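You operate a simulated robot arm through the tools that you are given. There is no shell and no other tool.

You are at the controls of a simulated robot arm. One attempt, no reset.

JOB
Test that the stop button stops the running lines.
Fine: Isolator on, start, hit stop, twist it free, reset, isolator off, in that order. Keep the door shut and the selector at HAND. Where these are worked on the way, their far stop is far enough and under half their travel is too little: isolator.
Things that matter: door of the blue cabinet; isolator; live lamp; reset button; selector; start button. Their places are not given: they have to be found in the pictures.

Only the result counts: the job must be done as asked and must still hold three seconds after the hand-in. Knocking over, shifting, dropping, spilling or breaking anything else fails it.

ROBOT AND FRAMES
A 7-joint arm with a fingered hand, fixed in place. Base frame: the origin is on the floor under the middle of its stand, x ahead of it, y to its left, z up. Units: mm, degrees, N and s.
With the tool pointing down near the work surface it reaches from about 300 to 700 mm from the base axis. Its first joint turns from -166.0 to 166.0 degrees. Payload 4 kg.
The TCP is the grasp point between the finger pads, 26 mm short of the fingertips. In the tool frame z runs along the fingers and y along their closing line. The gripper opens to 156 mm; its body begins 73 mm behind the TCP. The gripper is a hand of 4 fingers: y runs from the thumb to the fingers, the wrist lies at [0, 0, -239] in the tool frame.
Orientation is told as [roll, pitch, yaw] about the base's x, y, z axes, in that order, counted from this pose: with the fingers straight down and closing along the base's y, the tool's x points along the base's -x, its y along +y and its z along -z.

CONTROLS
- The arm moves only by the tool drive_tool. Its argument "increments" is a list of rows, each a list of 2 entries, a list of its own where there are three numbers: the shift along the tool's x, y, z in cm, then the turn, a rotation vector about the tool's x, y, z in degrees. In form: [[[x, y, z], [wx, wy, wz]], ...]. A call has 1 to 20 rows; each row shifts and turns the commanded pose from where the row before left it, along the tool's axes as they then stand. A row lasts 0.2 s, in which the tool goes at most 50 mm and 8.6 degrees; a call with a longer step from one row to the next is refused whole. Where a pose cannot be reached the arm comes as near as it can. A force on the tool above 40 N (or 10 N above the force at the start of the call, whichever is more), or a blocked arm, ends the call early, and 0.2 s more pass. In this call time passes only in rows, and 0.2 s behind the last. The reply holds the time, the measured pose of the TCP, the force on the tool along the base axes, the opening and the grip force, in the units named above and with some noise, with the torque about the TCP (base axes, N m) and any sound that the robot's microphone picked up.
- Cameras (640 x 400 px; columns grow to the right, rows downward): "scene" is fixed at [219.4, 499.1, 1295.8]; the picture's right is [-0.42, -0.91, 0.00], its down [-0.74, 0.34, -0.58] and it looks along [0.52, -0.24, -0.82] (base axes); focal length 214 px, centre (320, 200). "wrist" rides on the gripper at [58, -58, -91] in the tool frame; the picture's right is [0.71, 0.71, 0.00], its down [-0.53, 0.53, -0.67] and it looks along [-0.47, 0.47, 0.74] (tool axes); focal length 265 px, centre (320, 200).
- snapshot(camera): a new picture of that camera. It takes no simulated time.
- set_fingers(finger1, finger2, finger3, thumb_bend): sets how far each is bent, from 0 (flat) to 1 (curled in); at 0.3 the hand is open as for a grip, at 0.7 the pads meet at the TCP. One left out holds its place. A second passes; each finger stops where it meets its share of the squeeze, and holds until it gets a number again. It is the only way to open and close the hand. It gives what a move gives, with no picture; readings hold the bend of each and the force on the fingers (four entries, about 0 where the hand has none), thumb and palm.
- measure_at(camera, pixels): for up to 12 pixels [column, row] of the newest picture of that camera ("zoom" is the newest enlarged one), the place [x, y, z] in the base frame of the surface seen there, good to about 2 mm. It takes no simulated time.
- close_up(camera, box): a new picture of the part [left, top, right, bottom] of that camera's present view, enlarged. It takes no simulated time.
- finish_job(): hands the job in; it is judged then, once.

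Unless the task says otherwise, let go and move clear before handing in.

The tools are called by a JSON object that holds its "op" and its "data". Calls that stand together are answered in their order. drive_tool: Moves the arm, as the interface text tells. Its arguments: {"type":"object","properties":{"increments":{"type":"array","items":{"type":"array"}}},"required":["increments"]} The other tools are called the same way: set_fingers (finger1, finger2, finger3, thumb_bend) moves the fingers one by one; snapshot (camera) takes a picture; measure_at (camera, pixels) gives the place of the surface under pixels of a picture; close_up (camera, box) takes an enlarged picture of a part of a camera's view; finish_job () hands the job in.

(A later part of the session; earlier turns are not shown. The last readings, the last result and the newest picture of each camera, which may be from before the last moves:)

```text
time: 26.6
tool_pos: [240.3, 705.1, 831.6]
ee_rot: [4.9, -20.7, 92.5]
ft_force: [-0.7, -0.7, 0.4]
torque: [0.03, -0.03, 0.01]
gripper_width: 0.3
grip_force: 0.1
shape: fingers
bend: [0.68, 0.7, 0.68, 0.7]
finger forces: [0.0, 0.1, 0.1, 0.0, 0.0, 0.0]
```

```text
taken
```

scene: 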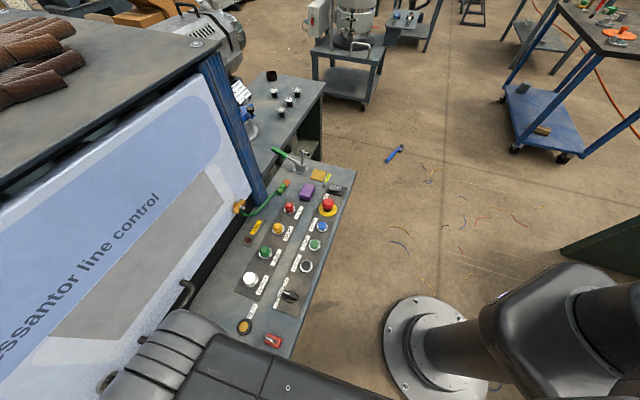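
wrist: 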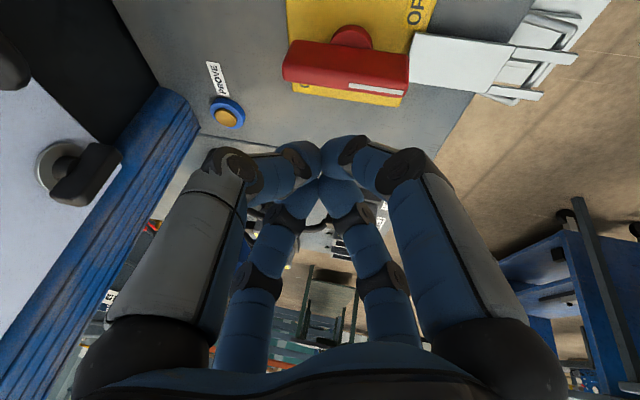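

The hand can turn from +92° down to −38°, so I'll straddle the bar at yaw ≈ 92° (bar along the hand's diagonal) and turn clockwise. I'll half-open the fingers and lower gradually.

{"op": "set_fingers", "data": {"finger1": 0.48, "finger2": 0.48, "finger3": 0.48, "thumb_bend": 0.48}}

{"op": "snapshot", "data": {"camera": "wrist"}}

```text
time: 27.6
tool_pos: [239.4, 704.2, 832.4]
ee_rot: [5.0, -20.8, 92.2]
ft_force: [0.1, -0.4, -0.3]
torque: [0.01, -0.04, -0.01]
gripper_width: 56.3
grip_force: 0.0
shape: fingers
bend: [0.48, 0.48, 0.48, 0.48]
finger forces: [0.0, 0.1, 0.1, 0.0, 0.0, 0.1]
```

```text
taken
```

wrist: 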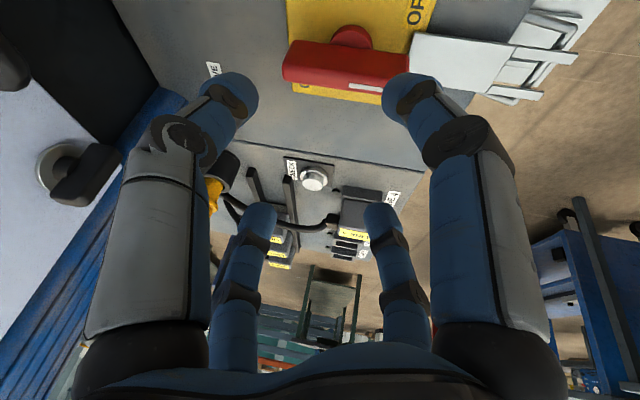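

The opening is 56 mm; I'll open slightly more and lower 40 mm vertically, then look.

{"op": "set_fingers", "data": {"finger1": 0.44, "finger2": 0.44, "finger3": 0.44, "thumb_bend": 0.44}}

{"op": "drive_tool", "data": {"increments": [[[0.71, -0.16, 1.86], [0, 0, 0]], [[0.71, -0.16, 1.86], [0, 0, 0]]]}}

{"op": "snapshot", "data": {"camera": "wrist"}}

```text
time: 28.6
tool_pos: [238.9, 704.4, 831.6]
ee_rot: [5.0, -20.7, 92.3]
ft_force: [-0.7, -1.0, -0.2]
torque: [-0.03, -0.01, -0.02]
gripper_width: 67.7
grip_force: 0.1
shape: fingers
bend: [0.44, 0.44, 0.44, 0.44]
finger forces: [0.1, 0.0, 0.0, 0.0, 0.0, 0.1]
```

```text
time: 29.2
tool_pos: [239.6, 704.7, 790.8]
ee_rot: [4.9, -20.7, 92.4]
ft_force: [0.8, -0.7, 0.4]
torque: [0.05, 0.04, -0.03]
gripper_width: 67.7
grip_force: 0.0
shape: fingers
bend: [0.44, 0.44, 0.44, 0.44]
finger forces: [0.1, 0.1, 0.0, 0.0, 0.1, 0.0]
```

```text
taken
```

wrist: 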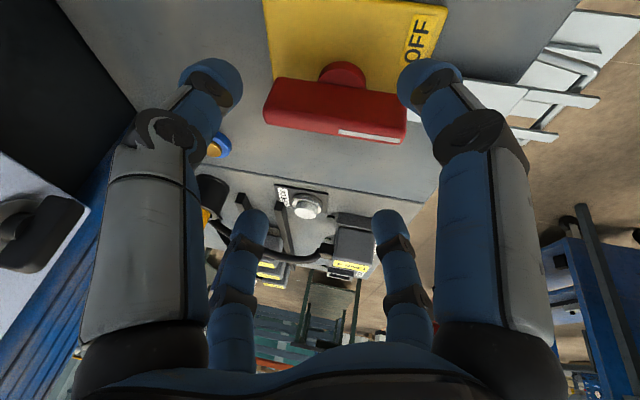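

The bar lies between the near and far finger pairs. Lower another 20 mm and check.

{"op": "drive_tool", "data": {"increments": [[[0.43, -0.13, 1.05], [0, 0, 0]], [[0.3, -0.09, 0.97], [0, 0, 0]]]}}

{"op": "snapshot", "data": {"camera": "wrist"}}

```text
time: 29.8
tool_pos: [238.9, 705.0, 769.8]
ee_rot: [5.0, -20.5, 92.4]
ft_force: [-0.3, -1.0, -1.2]
torque: [0.01, 0.01, -0.01]
gripper_width: 67.8
grip_force: 0.1
shape: fingers
bend: [0.44, 0.44, 0.44, 0.44]
finger forces: [0.0, 0.1, 0.0, 0.0, 0.1, 0.1]
```

```text
taken
```

wrist: 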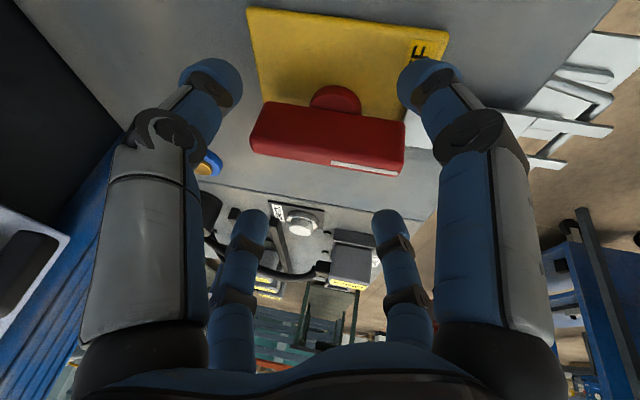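

Clearance on all sides looks good. Lower 17 mm more to TCP z≈753 so the fingertips overlap the bar.

{"op": "drive_tool", "data": {"increments": [[[0.3, -0.17, 0.87], [0, 0, 0]], [[0.25, -0.1, 0.77], [0, 0, 0]]]}}

{"op": "snapshot", "data": {"camera": "wrist"}}

```text
time: 30.5
tool_pos: [241.5, 707.5, 761.3]
ee_rot: [4.7, -21.1, 92.6]
ft_force: [0.1, -2.9, 10.4]
torque: [-0.66, 0.05, -0.04]
gripper_width: 69.9
grip_force: 4.7
shape: fingers
bend: [0.43, 0.44, 0.44, 0.44]
finger forces: [10.3, 0.0, 0.1, 0.1, 0.0, 0.1]
stopped in row 2: the force on the tool passed its limit at 43 N (the readings are from after the stop); the commanded pose is now the measured one
```

```text
taken
```

wrist: 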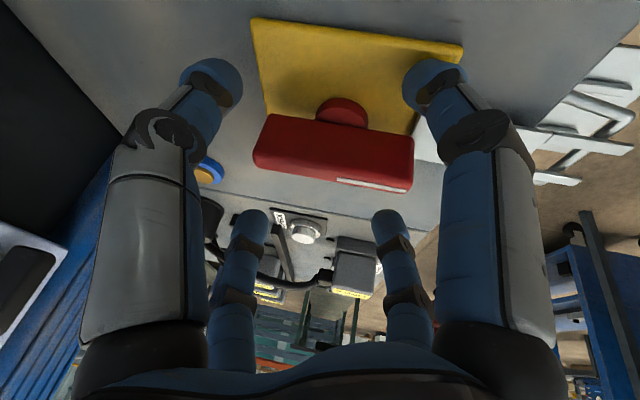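

Finger1, the lowest because of the tilt, touched the plate (43 N). I'll raise 10 mm, close the fingers a bit more (so the low finger sits higher), then lower again.

{"op": "drive_tool", "data": {"increments": [[[-0.35, 0.08, -0.93], [0, 0, 0]]]}}

{"op": "set_fingers", "data": {"finger1": 0.57, "finger2": 0.57, "finger3": 0.57, "thumb_bend": 0.57}}

{"op": "snapshot", "data": {"camera": "wrist"}}

```text
time: 30.9
tool_pos: [242.5, 706.9, 768.1]
ee_rot: [4.7, -20.9, 92.5]
ft_force: [0.6, -0.2, 0.2]
torque: [0.01, 0.0, -0.01]
gripper_width: 68.1
grip_force: 0.0
shape: fingers
bend: [0.44, 0.44, 0.44, 0.44]
finger forces: [0.0, 0.0, 0.0, 0.0, 0.1, 0.0]
```

```text
time: 31.9
tool_pos: [240.1, 708.3, 768.3]
ee_rot: [4.8, -21.0, 92.4]
ft_force: [-0.3, 1.0, 0.1]
torque: [-0.03, -0.01, 0.01]
gripper_width: 34.7
grip_force: 0.2
shape: fingers
bend: [0.56, 0.56, 0.56, 0.56]
finger forces: [0.0, 0.0, 0.0, 0.0, 0.0, 0.0]
```

```text
taken
```

wrist: 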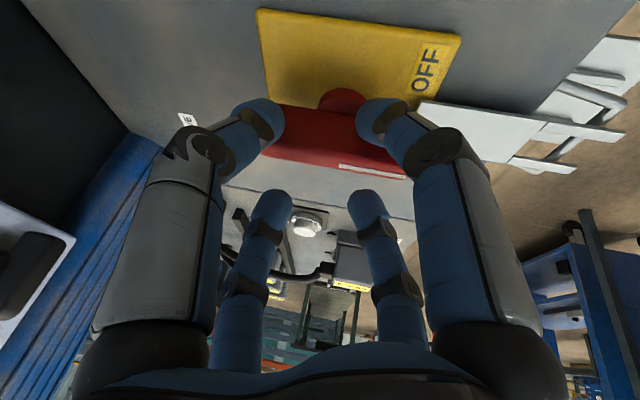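

The fingers are beside the bar with some clearance; the tilt offsets the cage ~8 mm at bar level, so I'll shift TCP (+1.5,−8) while lowering 16 mm.

{"op": "drive_tool", "data": {"increments": [[[0.75, -0.1, 0], [0, 0, 0]], [[0.3, -0.07, 0.65], [0, 0, 0]], [[0.27, -0.05, 0.55], [0, 0, 0]]]}}

{"op": "snapshot", "data": {"camera": "wrist"}}

```text
time: 32.7
tool_pos: [242.0, 699.6, 751.9]
ee_rot: [4.6, -21.0, 92.4]
ft_force: [0.0, -0.1, 1.0]
torque: [0.0, 0.01, 0.0]
gripper_width: 34.3
grip_force: 0.4
shape: fingers
bend: [0.56, 0.56, 0.56, 0.56]
finger forces: [0.8, 0.1, 0.0, 0.0, 0.0, 0.0]
```

```text
taken
```

wrist: 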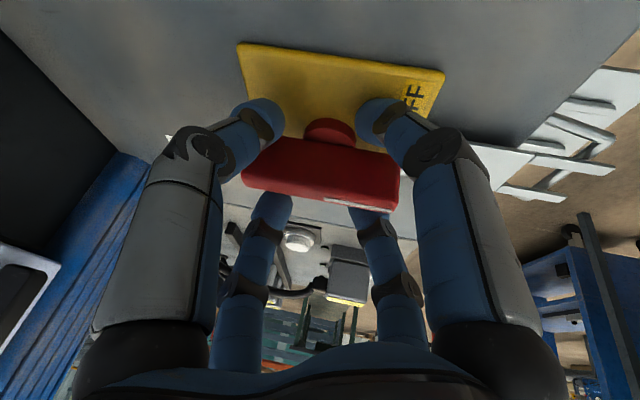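

The bar sits between the near and far finger pairs (far tips hidden behind it). Close gently onto it.

{"op": "set_fingers", "data": {"finger1": 0.68, "finger2": 0.68, "finger3": 0.68, "thumb_bend": 0.68}}

{"op": "snapshot", "data": {"camera": "wrist"}}

```text
time: 33.7
tool_pos: [243.6, 699.7, 751.2]
ee_rot: [4.8, -21.0, 92.4]
ft_force: [1.4, 0.3, -1.7]
torque: [-0.05, -0.04, -0.04]
gripper_width: 9.4
grip_force: 6.3
shape: fingers
bend: [0.65, 0.64, 0.64, 0.65]
finger forces: [2.3, 2.9, 2.8, 0.0, 4.4, 0.0]
```

```text
taken
```

wrist: 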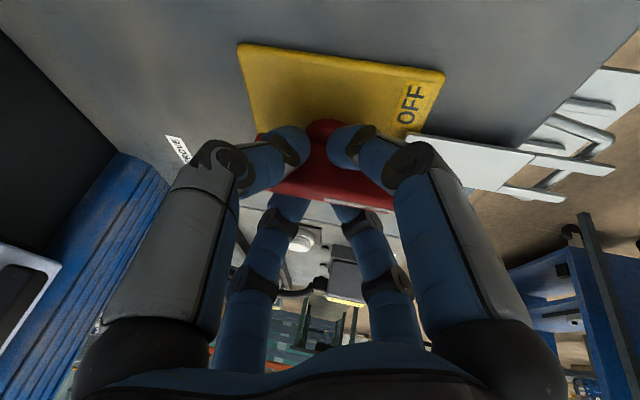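

All four fingers hold the bar (2–4 N each). Turn the hand clockwise about its own axis, first 16° to watch the forces.

{"op": "drive_tool", "data": {"increments": [[[0, 0, 0], [0, 0, 5]], [[0, 0, 0], [0, 0, 5]], [[0, 0, 0], [0, 0, 6]]]}}

{"op": "snapshot", "data": {"camera": "wrist"}}

```text
time: 34.5
tool_pos: [242.4, 699.7, 751.6]
ee_rot: [10.5, -18.9, 75.5]
ft_force: [1.4, 0.5, -3.2]
torque: [-0.06, -0.1, 0.1]
gripper_width: 5.7
grip_force: 6.6
shape: fingers
bend: [0.65, 0.66, 0.64, 0.66]
finger forces: [4.4, 1.8, 4.4, 0.0, 2.5, 0.0]
```

```text
taken
```

wrist: 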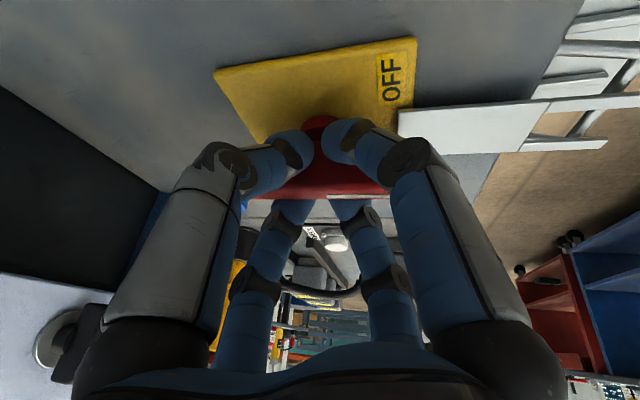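

The bar seems to follow the hand (plate rotates in the picture, the bar stays level) with low torque. Continue turning.

{"op": "drive_tool", "data": {"increments": [[[0, 0, 0], [0, 0, 6]], [[0, 0, 0], [0, 0, 6]], [[0, 0, 0], [0, 0, 6]], [[0, 0, 0], [0, 0, 6]], [[0, 0, 0], [0, 0, 6]]]}}

{"op": "snapshot", "data": {"camera": "wrist"}}

```text
time: 35.7
tool_pos: [244.3, 698.1, 751.1]
ee_rot: [18.5, -11.2, 45.4]
ft_force: [1.2, -1.4, 0.8]
torque: [-0.08, -0.14, 0.05]
gripper_width: 5.0
grip_force: 7.9
shape: fingers
bend: [0.65, 0.66, 0.65, 0.66]
finger forces: [3.5, 2.8, 4.3, 0.0, 4.6, 0.1]
```

```text
taken
```

wrist: 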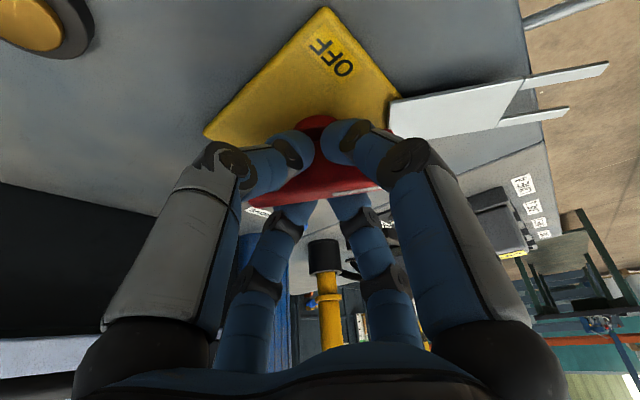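

It follows well (yaw 45° now). Continue toward yaw 0.

{"op": "drive_tool", "data": {"increments": [[[0, 0, 0], [0, 0, 6]], [[0, 0, 0], [0, 0, 6]], [[0, 0, 0], [0, 0, 6]], [[0, 0, 0], [0, 0, 6]], [[0, 0, 0], [0, 0, 6]], [[0, 0, 0], [0, 0, 6]]]}}

{"op": "snapshot", "data": {"camera": "wrist"}}

{"op": "snapshot", "data": {"camera": "scene"}}

```text
time: 37.1
tool_pos: [243.1, 699.0, 752.4]
ee_rot: [21.6, 1.5, 11.6]
ft_force: [0.2, -5.5, 1.6]
torque: [-0.16, -0.07, 0.06]
gripper_width: 4.4
grip_force: 8.0
shape: fingers
bend: [0.65, 0.66, 0.66, 0.67]
finger forces: [3.9, 1.5, 3.8, 0.0, 6.2, 0.0]
```

```text
taken
```

wrist: 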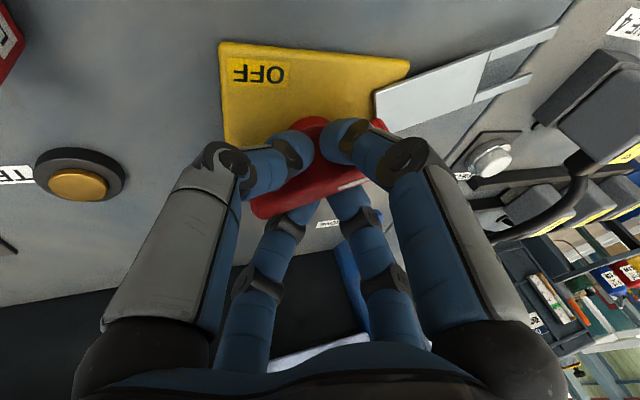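

```text
taken
```

scene: 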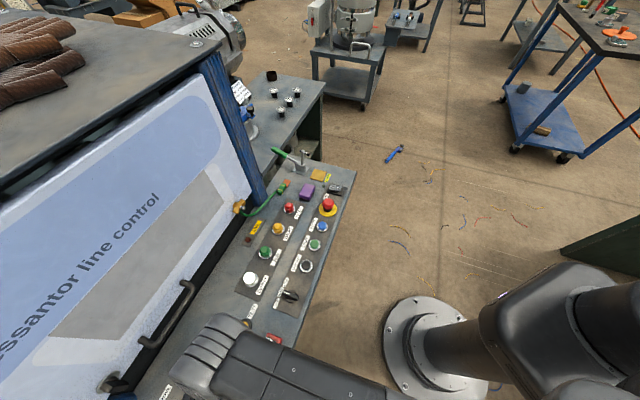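

The hand has turned ~81° but the bar appears to lag a little (right end up). I'll zoom in to see the bar and check the lamps.

{"op": "close_up", "data": {"camera": "wrist", "box": [200, 30, 440, 240]}}

{"op": "close_up", "data": {"camera": "scene", "box": [220, 160, 380, 310]}}

{"op": "measure_at", "data": {"camera": "wrist", "pixels": [[350, 185], [300, 200], [270, 212], [262, 205], [378, 130], [320, 125], [340, 190]]}}

```text
1.90 times, centred on (320, 135) of wrist
```

zoom: 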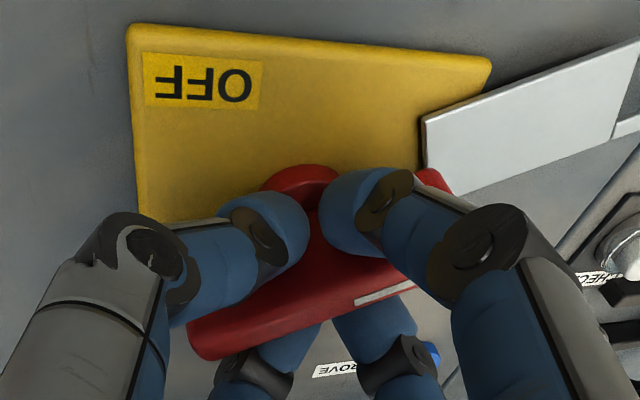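

```text
2.67 times, centred on (300, 235) of scene
```

zoom: 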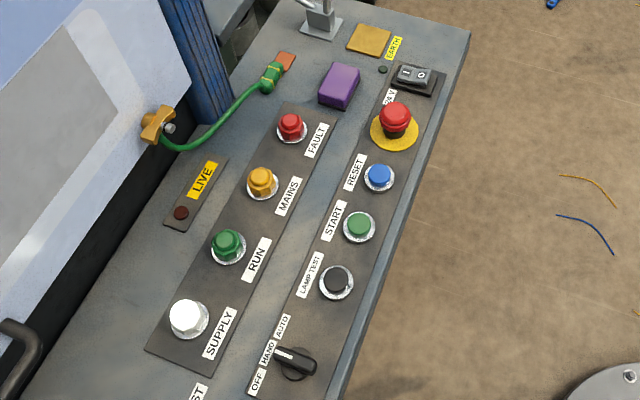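

```text
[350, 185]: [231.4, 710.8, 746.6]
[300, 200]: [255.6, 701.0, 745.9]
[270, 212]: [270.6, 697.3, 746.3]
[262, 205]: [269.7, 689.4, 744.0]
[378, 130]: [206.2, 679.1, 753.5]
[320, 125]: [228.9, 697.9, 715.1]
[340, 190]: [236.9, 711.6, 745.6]
```

The bar's pointer is now at az ≈161° (started 225°, ON expected ≈135°). The grey plate seems to have moved relative to the yellow plate, so I'll look at it closely before continuing.

{"op": "close_up", "data": {"camera": "wrist", "box": [350, 0, 640, 180]}}

{"op": "measure_at", "data": {"camera": "wrist", "pixels": [[376, 98], [398, 135], [480, 55], [493, 90], [440, 90], [550, 35], [525, 85], [410, 120], [225, 45], [408, 62]]}}

{"op": "close_up", "data": {"camera": "scene", "box": [140, 310, 300, 400]}}

```text
2.21 times, centred on (495, 90) of wrist
```

zoom: 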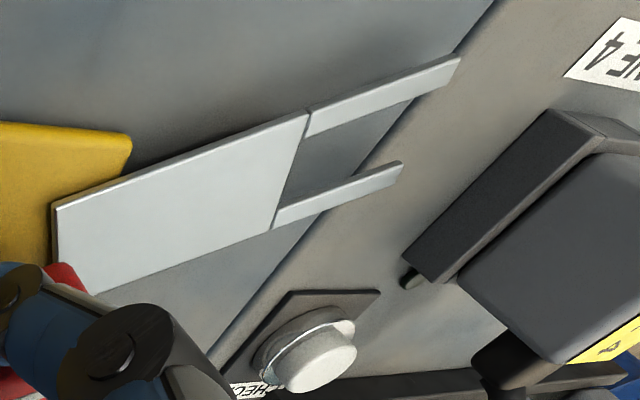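

```text
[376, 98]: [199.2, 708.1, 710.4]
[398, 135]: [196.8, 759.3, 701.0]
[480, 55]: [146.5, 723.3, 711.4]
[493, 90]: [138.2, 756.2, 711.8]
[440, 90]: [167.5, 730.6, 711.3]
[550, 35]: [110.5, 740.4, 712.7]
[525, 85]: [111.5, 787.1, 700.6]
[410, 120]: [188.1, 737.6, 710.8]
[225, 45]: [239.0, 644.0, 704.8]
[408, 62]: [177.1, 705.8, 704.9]
```

```text
4.00 times, centred on (220, 355) of scene
```

zoom: 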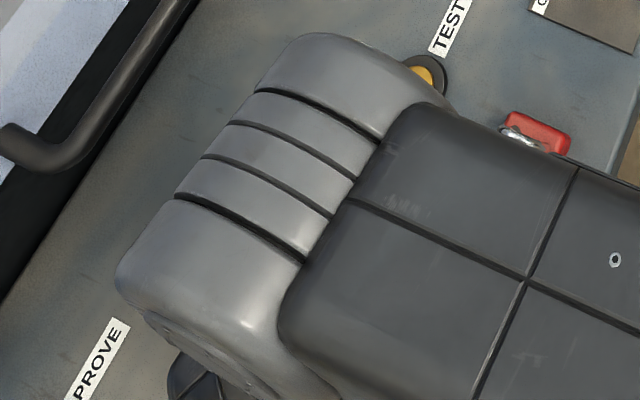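

The grey forked plate lies exactly along the pointer direction (az ≈161° through the hub), so it is part of the isolator and turns with it. I'll check what lies on its way (CHECK lamp) before turning on.

{"op": "measure_at", "data": {"camera": "wrist", "pixels": [[492, 160], [495, 145], [470, 165], [540, 115], [520, 150], [460, 180], [500, 185], [580, 80]]}}

{"op": "drive_tool", "data": {"increments": [[[0, 0, 0], [0, 0, 5]], [[0, 0, 0], [0, 0, 5]]]}}

{"op": "snapshot", "data": {"camera": "wrist"}}

```text
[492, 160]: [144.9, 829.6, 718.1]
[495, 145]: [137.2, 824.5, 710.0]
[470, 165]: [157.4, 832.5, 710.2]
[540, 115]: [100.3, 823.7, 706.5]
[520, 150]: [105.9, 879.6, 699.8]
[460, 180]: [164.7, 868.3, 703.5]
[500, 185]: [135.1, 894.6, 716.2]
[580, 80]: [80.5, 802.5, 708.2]
```

```text
time: 37.7
tool_pos: [243.2, 699.3, 752.3]
ee_rot: [20.9, 5.1, 2.2]
ft_force: [-0.6, -4.4, 1.8]
torque: [-0.16, -0.12, 0.07]
gripper_width: 4.3
grip_force: 7.2
shape: fingers
bend: [0.66, 0.66, 0.66, 0.66]
finger forces: [3.9, 1.4, 3.6, 0.0, 5.5, 0.0]
```

```text
taken
```

wrist: 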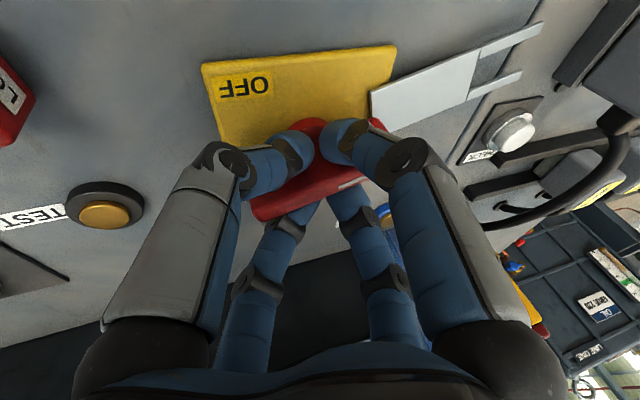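

Moving on with the turn; torque is still low, the bar follows.

{"op": "drive_tool", "data": {"increments": [[[0, 0, 0], [0, 0, 5]], [[0, 0, 0], [0, 0, 5]], [[0, 0, 0], [0, 0, 5]]]}}

{"op": "snapshot", "data": {"camera": "wrist"}}

{"op": "close_up", "data": {"camera": "scene", "box": [220, 160, 380, 310]}}

```text
time: 38.5
tool_pos: [242.2, 698.3, 752.2]
ee_rot: [19.0, 10.2, -12.1]
ft_force: [-0.8, -3.8, 2.6]
torque: [-0.17, -0.07, 0.07]
gripper_width: 4.0
grip_force: 6.2
shape: fingers
bend: [0.66, 0.66, 0.66, 0.66]
finger forces: [3.4, 1.4, 3.7, 0.1, 4.6, 0.0]
```

```text
taken
```

wrist: 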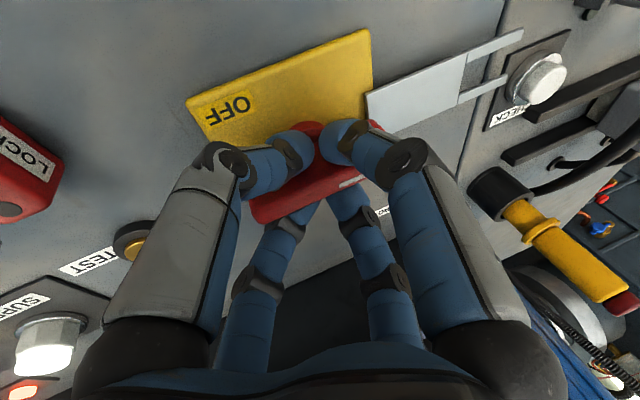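

```text
2.67 times, centred on (300, 235) of scene
```

zoom: 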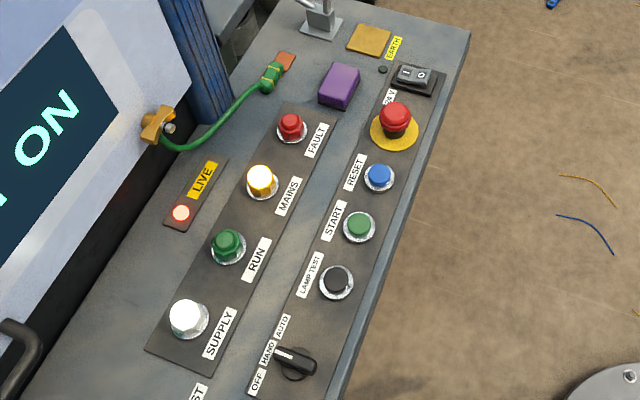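

MAINS and LIVE are now lit and the door display shows "… ON". I'll turn on to the far stop while watching the torque.

{"op": "measure_at", "data": {"camera": "wrist", "pixels": [[350, 184], [300, 202], [270, 214], [375, 95], [400, 125], [460, 60], [455, 105]]}}

{"op": "drive_tool", "data": {"increments": [[[0, 0, 0], [0, 0, 4]], [[0, 0, 0], [0, 0, 4]]]}}

{"op": "snapshot", "data": {"camera": "wrist"}}

```text
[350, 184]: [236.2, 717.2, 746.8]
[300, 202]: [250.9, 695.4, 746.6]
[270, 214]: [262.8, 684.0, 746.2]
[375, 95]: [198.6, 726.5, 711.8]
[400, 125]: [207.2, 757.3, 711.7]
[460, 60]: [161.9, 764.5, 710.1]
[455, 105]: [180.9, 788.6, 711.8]
```

```text
time: 39.1
tool_pos: [243.2, 699.8, 751.7]
ee_rot: [17.5, 12.8, -19.9]
ft_force: [1.1, -0.8, -0.3]
torque: [-0.04, -0.06, 0.16]
gripper_width: 3.3
grip_force: 7.4
shape: fingers
bend: [0.66, 0.66, 0.66, 0.67]
finger forces: [4.9, 1.1, 5.5, 0.1, 2.2, 0.2]
```

```text
taken
```

wrist: 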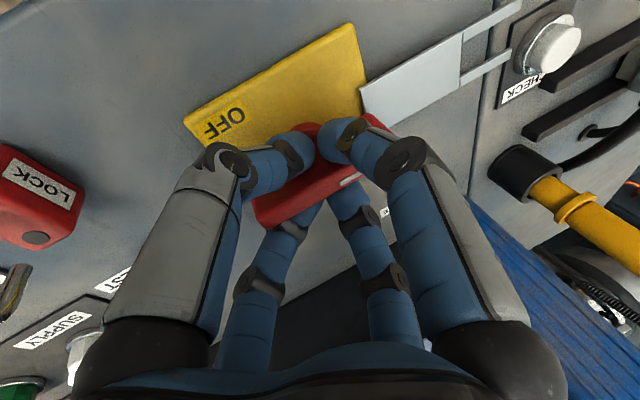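

The fork/pointer measured az ≈135° (full 90°), and the extra 8° of hand turn only raised the torque. Verify and then release.

{"op": "measure_at", "data": {"camera": "wrist", "pixels": [[362, 88], [392, 122], [462, 35], [460, 84], [350, 184], [272, 214]]}}

{"op": "drive_tool", "data": {"increments": [[[0, 0, 0], [0, 0, -4]]]}}

{"op": "set_fingers", "data": {"finger1": 0.52, "finger2": 0.52, "finger3": 0.52, "thumb_bend": 0.52}}

{"op": "snapshot", "data": {"camera": "wrist"}}

```text
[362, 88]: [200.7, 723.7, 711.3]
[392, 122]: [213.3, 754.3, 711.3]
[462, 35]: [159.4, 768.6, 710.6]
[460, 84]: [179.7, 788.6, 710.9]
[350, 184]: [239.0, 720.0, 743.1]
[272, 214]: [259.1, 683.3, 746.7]
```

```text
time: 39.5
tool_pos: [242.3, 698.4, 752.5]
ee_rot: [18.4, 11.5, -15.8]
ft_force: [-0.1, -2.4, 0.3]
torque: [-0.07, -0.04, 0.08]
gripper_width: 3.6
grip_force: 6.3
shape: fingers
bend: [0.66, 0.66, 0.66, 0.67]
finger forces: [3.8, 1.6, 4.3, 0.0, 3.4, 0.0]
```

```text
time: 40.5
tool_pos: [242.5, 700.2, 751.3]
ee_rot: [18.3, 11.4, -15.9]
ft_force: [-0.5, -0.1, 5.2]
torque: [-0.09, 0.08, -0.01]
gripper_width: 42.6
grip_force: 2.9
shape: fingers
bend: [0.52, 0.52, 0.52, 0.53]
finger forces: [0.0, 0.0, 0.1, 0.0, 5.0, 0.0]
```

```text
taken
```

wrist: 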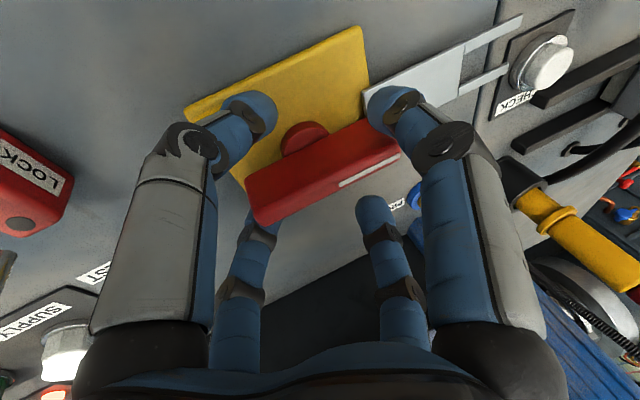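

Released; the thumb just rests on the plate (5 N). Raise straight up 100 mm.

{"op": "drive_tool", "data": {"increments": [[[0.2, 0.31, -0.93], [0, 0, 0]], [[0.395, 0.616, -1.861], [0, 0, 0]], [[0.395, 0.616, -1.861], [0, 0, 0]], [[0.395, 0.616, -1.861], [0, 0, 0]], [[0.395, 0.616, -1.861], [0, 0, 0]]]}}

{"op": "snapshot", "data": {"camera": "wrist"}}

```text
time: 41.7
tool_pos: [242.6, 701.1, 844.3]
ee_rot: [18.3, 11.6, -15.9]
ft_force: [-0.5, -0.6, 0.3]
torque: [0.01, 0.03, 0.01]
gripper_width: 44.6
grip_force: 0.0
shape: fingers
bend: [0.52, 0.52, 0.52, 0.52]
finger forces: [0.0, 0.0, 0.1, 0.0, 0.0, 0.0]
```

```text
taken
```

wrist: 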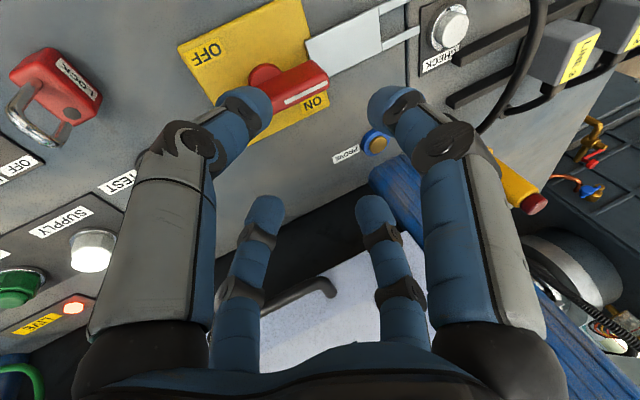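

Isolator is ON (pointer toward ON, LIVE lit). Now retrace the safe route back: yaw back ~0 and move back along the panel.

{"op": "drive_tool", "data": {"increments": [[[0, 0, 0], [0, 0, -8]], [[0, 0, 0], [0, 0, -8]], [[-1.33, -0.54, -0.34], [0, 0, 0]], [[-1.33, -0.54, -0.34], [0, 0, 0]], [[-1.33, -1.67, -1.03], [0, 0, 0]], [[-1.33, -1.67, -1.03], [0, 0, 0]]]}}

{"op": "drive_tool", "data": {"increments": [[[-1.46, -1.5, -1.24], [0, 0, 0]], [[-1.46, -1.5, -1.24], [0, 0, 0]], [[-1.8, -0.71, -1.17], [0, 0, 0]], [[-1.8, -0.71, -1.17], [0, 0, 0]], [[-1.8, -0.71, -1.17], [0, 0, 0]]]}}

```text
time: 43.1
tool_pos: [298.0, 647.1, 845.9]
ee_rot: [20.7, 6.1, -0.5]
ft_force: [-0.3, -0.2, -0.2]
torque: [-0.01, 0.02, 0.0]
gripper_width: 44.5
grip_force: 0.0
shape: fingers
bend: [0.52, 0.52, 0.52, 0.52]
finger forces: [0.0, 0.0, 0.0, 0.1, 0.0, 0.0]
```

```text
time: 44.3
tool_pos: [382.2, 577.4, 876.8]
ee_rot: [20.7, 6.2, -0.5]
ft_force: [0.4, -0.7, -0.9]
torque: [0.03, -0.02, -0.01]
gripper_width: 44.6
grip_force: 0.1
shape: fingers
bend: [0.52, 0.52, 0.52, 0.52]
finger forces: [0.0, 0.0, 0.1, 0.1, 0.1, 0.0]
```

Back at (382,577,877). Now move toward the START button area and then straighten the tool to vertical.

{"op": "drive_tool", "data": {"increments": [[[-0.94, -1.85, -0.63], [0, 0, 0]], [[-0.94, -1.85, -0.63], [0, 0, 0]], [[-0.94, -1.85, -0.63], [0, 0, 0]], [[-0.94, -1.85, -0.63], [0, 0, 0]], [[-0.94, -1.85, -0.63], [0, 0, 0]]]}}

{"op": "drive_tool", "data": {"increments": [[[0, 0, 0], [5.05, -1.45, 0]], [[0, 0, 0], [5.05, -1.45, 0]], [[0, 0, 0], [5.05, -1.45, 0]], [[0, 0, 0], [5.05, -1.45, 0]]]}}

{"op": "set_fingers", "data": {"finger1": 0.7, "finger2": 0.7, "finger3": 0.7, "thumb_bend": 0.7}}

{"op": "snapshot", "data": {"camera": "wrist"}}

```text
time: 45.5
tool_pos: [428.5, 478.0, 867.2]
ee_rot: [20.6, 6.2, -0.6]
ft_force: [0.3, 0.7, -0.1]
torque: [0.03, 0.0, -0.02]
gripper_width: 44.6
grip_force: 0.0
shape: fingers
bend: [0.52, 0.52, 0.52, 0.52]
finger forces: [0.1, 0.0, 0.1, 0.0, 0.1, 0.0]
```

```text
time: 46.5
tool_pos: [428.4, 479.9, 866.9]
ee_rot: [0.3, 0.5, -1.8]
ft_force: [-0.6, -0.5, -0.5]
torque: [-0.01, 0.0, -0.01]
gripper_width: 44.9
grip_force: 0.1
shape: fingers
bend: [0.52, 0.52, 0.52, 0.52]
finger forces: [0.0, 0.0, 0.0, 0.1, 0.1, 0.0]
```

```text
time: 47.5
tool_pos: [428.7, 479.2, 867.0]
ee_rot: [0.4, 0.5, -1.6]
ft_force: [-0.3, 0.0, -0.1]
torque: [-0.01, -0.01, -0.01]
gripper_width: 0.2
grip_force: 0.0
shape: fingers
bend: [0.69, 0.69, 0.69, 0.69]
finger forces: [0.0, 0.1, 0.1, 0.0, 0.1, 0.0]
```

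```text
taken
```

wrist: 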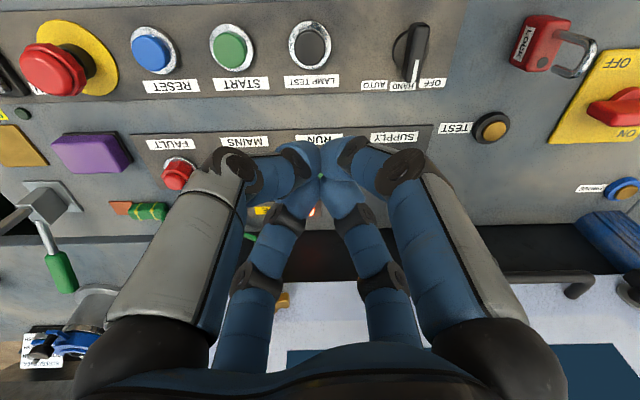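

All buttons are in view. Measure START (229,48), RESET (150,53), E-stop (55,68) and rims precisely.

{"op": "measure_at", "data": {"camera": "wrist", "pixels": [[229, 50], [218, 45], [242, 48], [229, 62], [229, 36], [150, 54], [150, 40], [150, 68], [50, 72], [30, 72], [72, 72], [50, 90]]}}

```text
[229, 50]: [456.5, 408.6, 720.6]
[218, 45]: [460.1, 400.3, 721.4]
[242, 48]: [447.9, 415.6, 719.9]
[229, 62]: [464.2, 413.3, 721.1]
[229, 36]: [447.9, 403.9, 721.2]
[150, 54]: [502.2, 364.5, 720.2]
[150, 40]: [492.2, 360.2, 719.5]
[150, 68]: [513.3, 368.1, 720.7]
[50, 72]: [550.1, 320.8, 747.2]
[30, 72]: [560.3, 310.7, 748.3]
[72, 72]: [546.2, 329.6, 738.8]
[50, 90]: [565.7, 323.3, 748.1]
```

START centre is about (455,408,720.5). Move above it to TCP z≈800.

{"op": "drive_tool", "data": {"increments": [[[-0.71, -1.75, 1.67], [0, 0, 0]], [[-0.71, -1.75, 1.67], [0, 0, 0]], [[-0.71, -1.75, 1.67], [0, 0, 0]], [[-0.71, -1.75, 1.67], [0, 0, -1.6]]]}}

{"op": "snapshot", "data": {"camera": "wrist"}}

```text
time: 48.5
tool_pos: [454.0, 409.7, 799.2]
ee_rot: [0.5, 0.5, 0.0]
ft_force: [0.7, -0.2, 0.3]
torque: [-0.03, 0.01, -0.01]
gripper_width: 0.1
grip_force: 0.0
shape: fingers
bend: [0.69, 0.69, 0.69, 0.69]
finger forces: [0.0, 0.0, 0.0, 0.0, 0.0, 0.0]
```

```text
taken
```

wrist: 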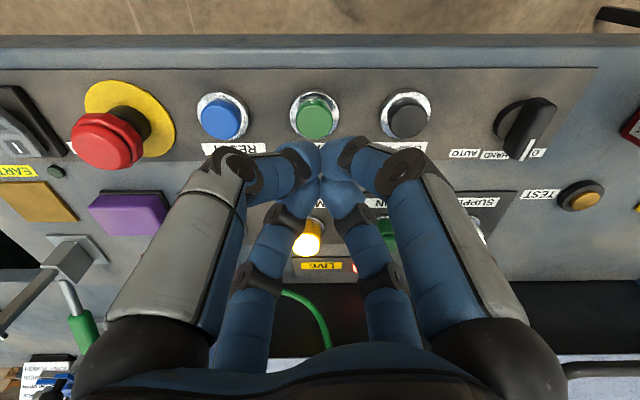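

START is just ahead of the fingertips in the picture (314,117). Lower to just above it (TCP z≈757).

{"op": "drive_tool", "data": {"increments": [[[-0.1, -0.14, 1.5], [0, 0, 0]], [[0, 0, 1.5], [0, 0, 0]], [[0, 0, 1.2], [0, 0, 0]]]}}

{"op": "snapshot", "data": {"camera": "wrist"}}

```text
time: 49.3
tool_pos: [455.1, 409.8, 756.6]
ee_rot: [0.4, 0.5, 0.0]
ft_force: [0.3, -0.1, -0.4]
torque: [-0.01, 0.01, 0.02]
gripper_width: 0.0
grip_force: 0.0
shape: fingers
bend: [0.69, 0.69, 0.69, 0.69]
finger forces: [0.0, 0.0, 0.0, 0.0, 0.0, 0.0]
```

```text
taken
```

wrist: 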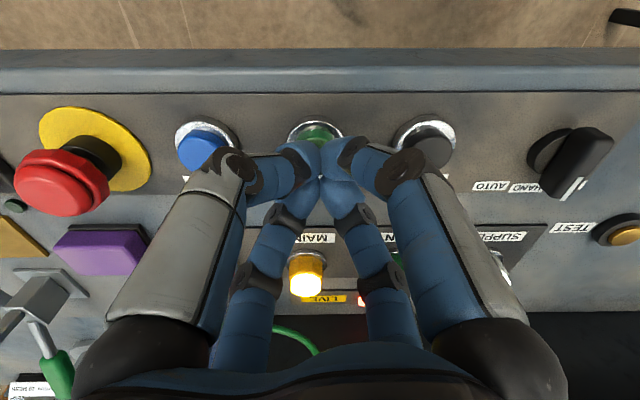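

Contact should be ~7 mm further down. Check alignment by measuring the visible part of the button.

{"op": "measure_at", "data": {"camera": "wrist", "pixels": [[316, 130], [305, 132], [328, 131], [315, 126], [320, 150], [316, 123], [200, 150], [200, 135], [215, 148], [60, 185], [40, 185], [85, 190]]}}

```text
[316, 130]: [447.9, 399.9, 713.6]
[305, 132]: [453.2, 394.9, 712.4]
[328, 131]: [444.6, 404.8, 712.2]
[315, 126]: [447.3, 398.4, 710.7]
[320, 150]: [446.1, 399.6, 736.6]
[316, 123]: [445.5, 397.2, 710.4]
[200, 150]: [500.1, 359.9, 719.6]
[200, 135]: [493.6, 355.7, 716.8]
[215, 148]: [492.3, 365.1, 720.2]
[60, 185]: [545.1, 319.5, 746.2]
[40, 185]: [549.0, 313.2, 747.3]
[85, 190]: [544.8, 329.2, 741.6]
```

The alignment is right. Press down slowly.

{"op": "drive_tool", "data": {"increments": [[[0, 0, 0.3], [0, 0, 0]], [[0, 0, 0.3], [0, 0, 0]], [[0, 0, 0.3], [0, 0, 0]]]}}

{"op": "close_up", "data": {"camera": "scene", "box": [180, 160, 380, 310]}}

```text
time: 50.1
tool_pos: [453.9, 409.2, 748.3]
ee_rot: [0.4, 0.6, 0.0]
ft_force: [0.5, -0.2, 0.2]
torque: [-0.01, -0.02, 0.01]
gripper_width: 0.0
grip_force: 0.0
shape: fingers
bend: [0.69, 0.69, 0.69, 0.69]
finger forces: [0.0, 0.0, 0.0, 0.0, 0.0, 0.0]
```

```text
2.67 times, centred on (280, 235) of scene
```

zoom: 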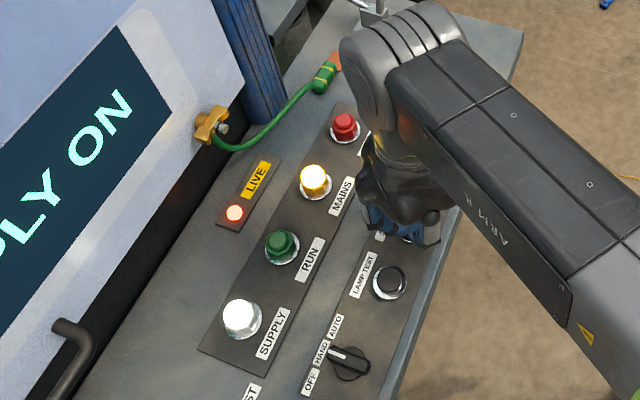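

"SUPPLY ON" is shown; no contact yet. Keep lowering in 2 mm steps.

{"op": "drive_tool", "data": {"increments": [[[0, 0, 0.2], [0, 0, 0]], [[0, 0, 0.2], [0, 0, 0]], [[0, 0, 0.2], [0, 0, 0]]]}}

{"op": "snapshot", "data": {"camera": "scene"}}

```text
time: 50.9
tool_pos: [455.8, 407.9, 743.1]
ee_rot: [0.4, 0.4, 0.1]
ft_force: [1.3, 0.0, 5.3]
torque: [-0.04, -0.04, -0.02]
gripper_width: 0.0
grip_force: 2.1
shape: fingers
bend: [0.69, 0.69, 0.69, 0.69]
finger forces: [0.0, 0.0, 4.5, 0.0, 0.0, 0.0]
heard: click
```

```text
taken
```

scene: 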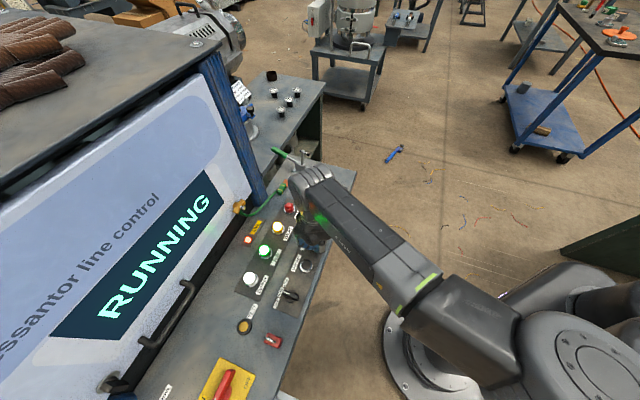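

The door reads RUNNING, with a click. Lift off and move toward the E-stop, staying high.

{"op": "drive_tool", "data": {"increments": [[[0, 0, -0.5], [0, 0, 0]], [[0, 0, -2], [0, 0, 0]], [[0, 0, -2.5], [0, 0, 0]], [[0, 0, -2.5], [0, 0, 0]], [[-1.0, -0.5, -0.5], [0, 0, 0]], [[-1.5, -1.0, 0], [0, 0, 0]]]}}

{"op": "snapshot", "data": {"camera": "wrist"}}

{"op": "snapshot", "data": {"camera": "scene"}}

```text
time: 52.3
tool_pos: [480.8, 392.8, 823.1]
ee_rot: [0.5, 0.5, 0.1]
ft_force: [0.9, 0.3, -0.7]
torque: [0.0, -0.03, 0.0]
gripper_width: 0.1
grip_force: 0.1
shape: fingers
bend: [0.69, 0.69, 0.69, 0.69]
finger forces: [0.0, 0.1, 0.0, 0.0, 0.1, 0.1]
```

```text
taken
```

wrist: 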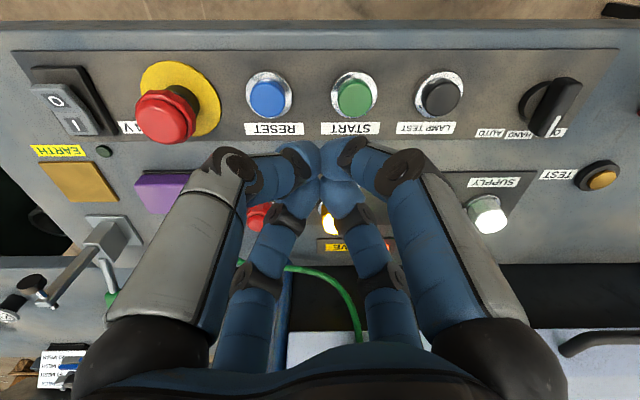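

```text
taken
```

scene: 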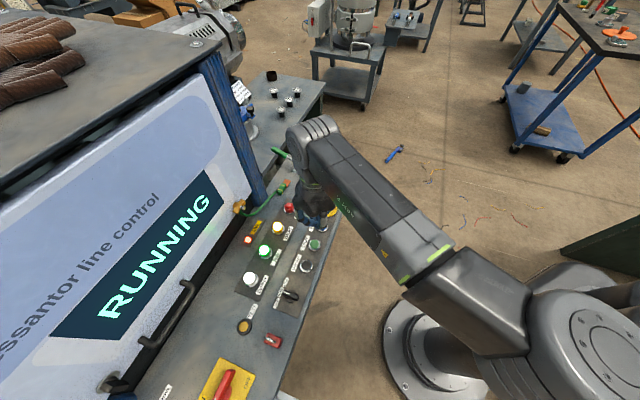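

RUNNING holds. Measure the E-stop head more precisely.

{"op": "close_up", "data": {"camera": "wrist", "box": [120, 50, 240, 150]}}

{"op": "measure_at", "data": {"camera": "wrist", "pixels": [[163, 118], [142, 120], [184, 118], [163, 103], [163, 135], [150, 72], [215, 110], [180, 65], [205, 78], [267, 98], [353, 97]]}}

```text
4.00 times, centred on (180, 100) of wrist
```

zoom: 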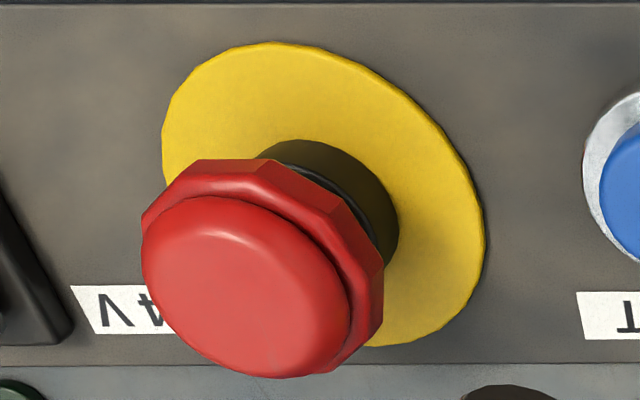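

```text
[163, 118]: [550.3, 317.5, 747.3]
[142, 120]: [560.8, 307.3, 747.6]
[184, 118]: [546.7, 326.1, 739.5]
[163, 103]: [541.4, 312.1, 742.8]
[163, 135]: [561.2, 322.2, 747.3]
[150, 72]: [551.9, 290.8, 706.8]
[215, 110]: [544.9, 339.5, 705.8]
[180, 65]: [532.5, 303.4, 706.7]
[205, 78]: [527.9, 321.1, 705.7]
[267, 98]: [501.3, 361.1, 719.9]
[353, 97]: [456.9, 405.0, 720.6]
```

E-stop centre ≈ (553,316.5), top z≈747.5. Move above it.

{"op": "drive_tool", "data": {"increments": [[[-1.8, -1.9, 0.3], [0, 0, 0]], [[-1.8, -1.9, 0.3], [0, 0, 0]], [[-1.8, -1.9, 0.5], [0, 0, 0]], [[-1.8, -1.9, 0.7], [0, 0, 0]]]}}

{"op": "snapshot", "data": {"camera": "wrist"}}

```text
time: 53.3
tool_pos: [551.2, 317.3, 802.7]
ee_rot: [0.4, 0.5, 0.0]
ft_force: [0.9, 0.5, 0.0]
torque: [0.0, -0.02, 0.0]
gripper_width: 0.2
grip_force: 0.1
shape: fingers
bend: [0.69, 0.69, 0.69, 0.69]
finger forces: [0.0, 0.1, 0.0, 0.0, 0.1, 0.0]
```

```text
taken
```

wrist: 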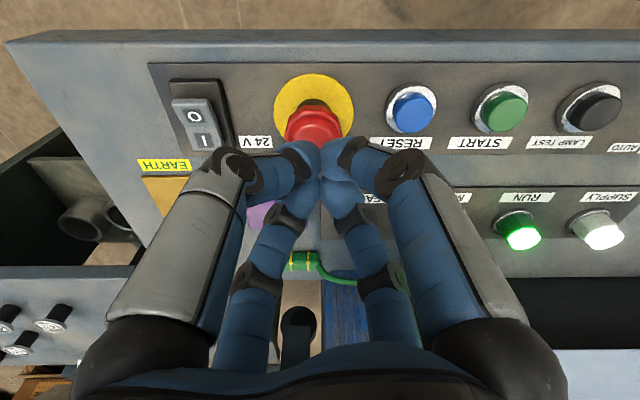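

Aligned above the head. Lower and press in small steps.

{"op": "drive_tool", "data": {"increments": [[[-0.15, -0.05, 1.2], [0, 0, 0]], [[0, 0, 1.2], [0, 0, 0]], [[0, 0, 0.3], [0, 0, 0]], [[0, 0, 0.3], [0, 0, 0]], [[0, 0, 0.2], [0, 0, 0]]]}}

```text
time: 54.5
tool_pos: [553.7, 317.2, 772.0]
ee_rot: [0.4, 0.3, -0.1]
ft_force: [1.4, -0.3, 2.8]
torque: [-0.02, -0.08, 0.01]
gripper_width: 0.0
grip_force: 1.9
shape: fingers
bend: [0.69, 0.69, 0.69, 0.69]
finger forces: [0.1, 0.0, 4.1, 0.0, 0.0, 0.0]
```

Contact at TCP z≈772 (about 3 N). Press on in 2 mm steps.

{"op": "drive_tool", "data": {"increments": [[[0, 0, 0.2], [0, 0, 0]], [[0, 0, 0.2], [0, 0, 0]], [[0, 0, 0.2], [0, 0, 0]]]}}

{"op": "snapshot", "data": {"camera": "scene"}}

```text
time: 55.3
tool_pos: [553.5, 317.0, 765.0]
ee_rot: [0.5, 0.4, 0.1]
ft_force: [-0.9, -0.6, 18.4]
torque: [-0.08, 0.02, -0.03]
gripper_width: 0.2
grip_force: 15.0
shape: fingers
bend: [0.69, 0.69, 0.69, 0.7]
finger forces: [7.6, 5.8, 8.1, 0.1, 8.1, 0.0]
```

```text
taken
```

scene: 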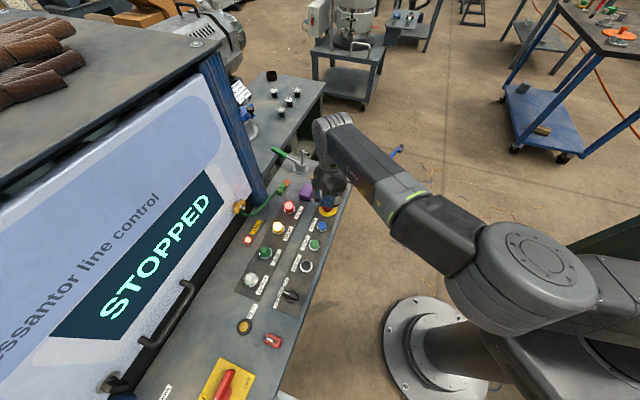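

The door now reads STOPPED and FAULT is lit. Push 1 mm more to be sure it latches, then lift.

{"op": "drive_tool", "data": {"increments": [[[0, 0, 0.1], [0, 0, 0]]]}}

{"op": "drive_tool", "data": {"increments": [[[0, 0, -0.5], [0, 0, 0]], [[0, 0, -1.5], [0, 0, 0]], [[0, 0, -2], [0, 0, 0]], [[0, 0, -2], [0, 0, 0]], [[1.0, 0.5, -1], [0, 0, 0]]]}}

{"op": "snapshot", "data": {"camera": "wrist"}}

{"op": "snapshot", "data": {"camera": "scene"}}

```text
time: 55.7
tool_pos: [553.9, 317.4, 766.7]
ee_rot: [0.5, 0.3, 0.0]
ft_force: [0.3, -0.7, 29.5]
torque: [-0.07, -0.03, 0.02]
gripper_width: 0.0
grip_force: 20.1
shape: fingers
bend: [0.69, 0.69, 0.69, 0.7]
finger forces: [10.6, 7.7, 11.1, 0.1, 10.6, 0.0]
```

```text
time: 56.9
tool_pos: [545.1, 319.8, 834.9]
ee_rot: [0.4, 0.5, 0.0]
ft_force: [-0.3, -1.1, -0.4]
torque: [0.01, -0.03, 0.0]
gripper_width: 0.0
grip_force: 0.0
shape: fingers
bend: [0.69, 0.69, 0.69, 0.7]
finger forces: [0.1, 0.0, 0.0, 0.0, 0.0, 0.0]
```

```text
taken
```

wrist: 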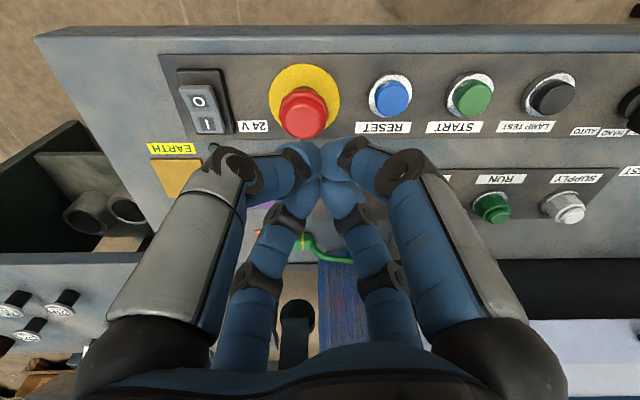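

```text
taken
```

scene: 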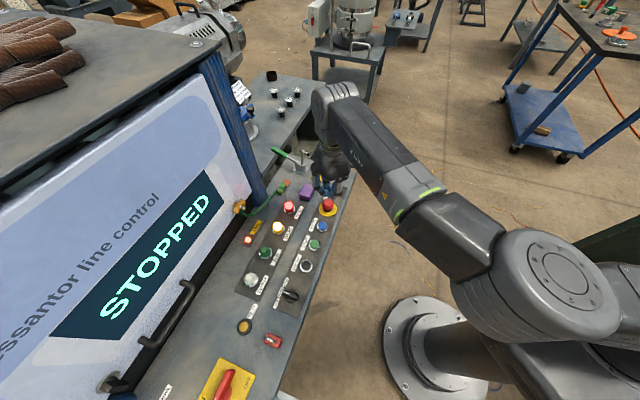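

The head stays down (latched) and STOPPED remains. Zoom on the head to see twist arrows and measure it.

{"op": "close_up", "data": {"camera": "wrist", "box": [260, 60, 350, 145]}}

{"op": "measure_at", "data": {"camera": "wrist", "pixels": [[302, 116], [283, 116], [322, 116], [302, 100], [302, 132], [302, 92], [325, 105]]}}

{"op": "close_up", "data": {"camera": "scene", "box": [290, 180, 360, 230]}}

```text
4.71 times, centred on (305, 102) of wrist
```

zoom: 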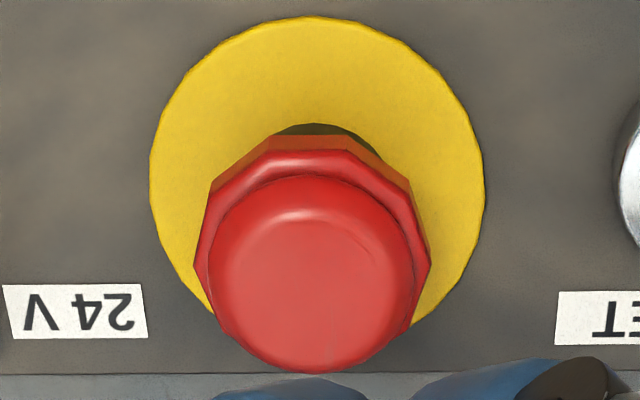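

```text
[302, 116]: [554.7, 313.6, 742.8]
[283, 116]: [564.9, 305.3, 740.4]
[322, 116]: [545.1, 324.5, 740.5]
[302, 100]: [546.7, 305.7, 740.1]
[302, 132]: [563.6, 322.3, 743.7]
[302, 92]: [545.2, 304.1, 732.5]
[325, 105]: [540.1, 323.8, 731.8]
```

```text
8.00 times, centred on (325, 205) of scene
```

zoom: 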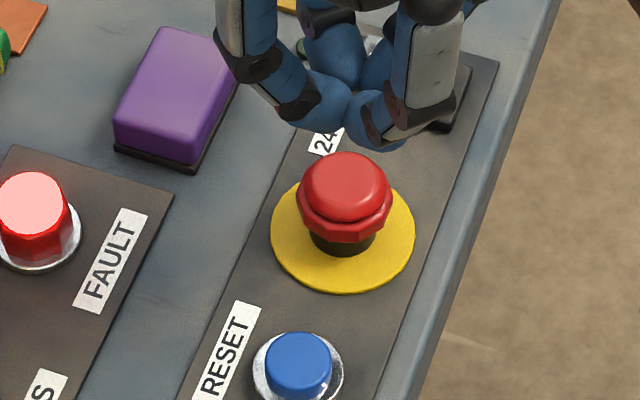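

The mushroom head is latched with top z≈743, about 31 mm across, centre ≈(554.5,315). I'll open the fingers partly and centre above it.

{"op": "set_fingers", "data": {"finger1": 0.54, "finger2": 0.54, "finger3": 0.54, "thumb_bend": 0.54}}

{"op": "drive_tool", "data": {"increments": [[[-0.95, -0.45, 1.2], [0, 0, 0]], [[0, 0, 1.3], [0, 0, 0]], [[0, 0, 1.3], [0, 0, 0]]]}}

{"op": "snapshot", "data": {"camera": "wrist"}}

```text
time: 57.9
tool_pos: [544.3, 320.9, 833.4]
ee_rot: [0.4, 0.4, 0.0]
ft_force: [-0.7, 0.2, -0.8]
torque: [0.05, -0.03, 0.05]
gripper_width: 39.2
grip_force: 0.2
shape: fingers
bend: [0.54, 0.54, 0.54, 0.54]
finger forces: [0.1, 0.1, 0.0, 0.0, 0.0, 0.0]
```

```text
time: 58.7
tool_pos: [553.1, 316.4, 796.2]
ee_rot: [0.4, 0.4, -0.1]
ft_force: [-0.1, -0.8, 0.5]
torque: [0.0, 0.02, 0.0]
gripper_width: 39.1
grip_force: 0.0
shape: fingers
bend: [0.54, 0.54, 0.54, 0.54]
finger forces: [0.1, 0.1, 0.0, 0.0, 0.0, 0.0]
```

```text
taken
```

wrist: 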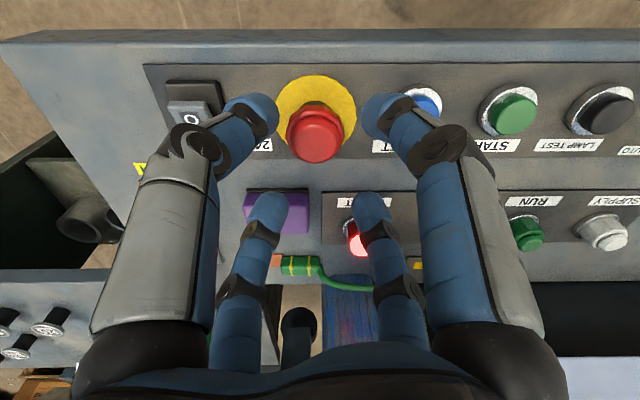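

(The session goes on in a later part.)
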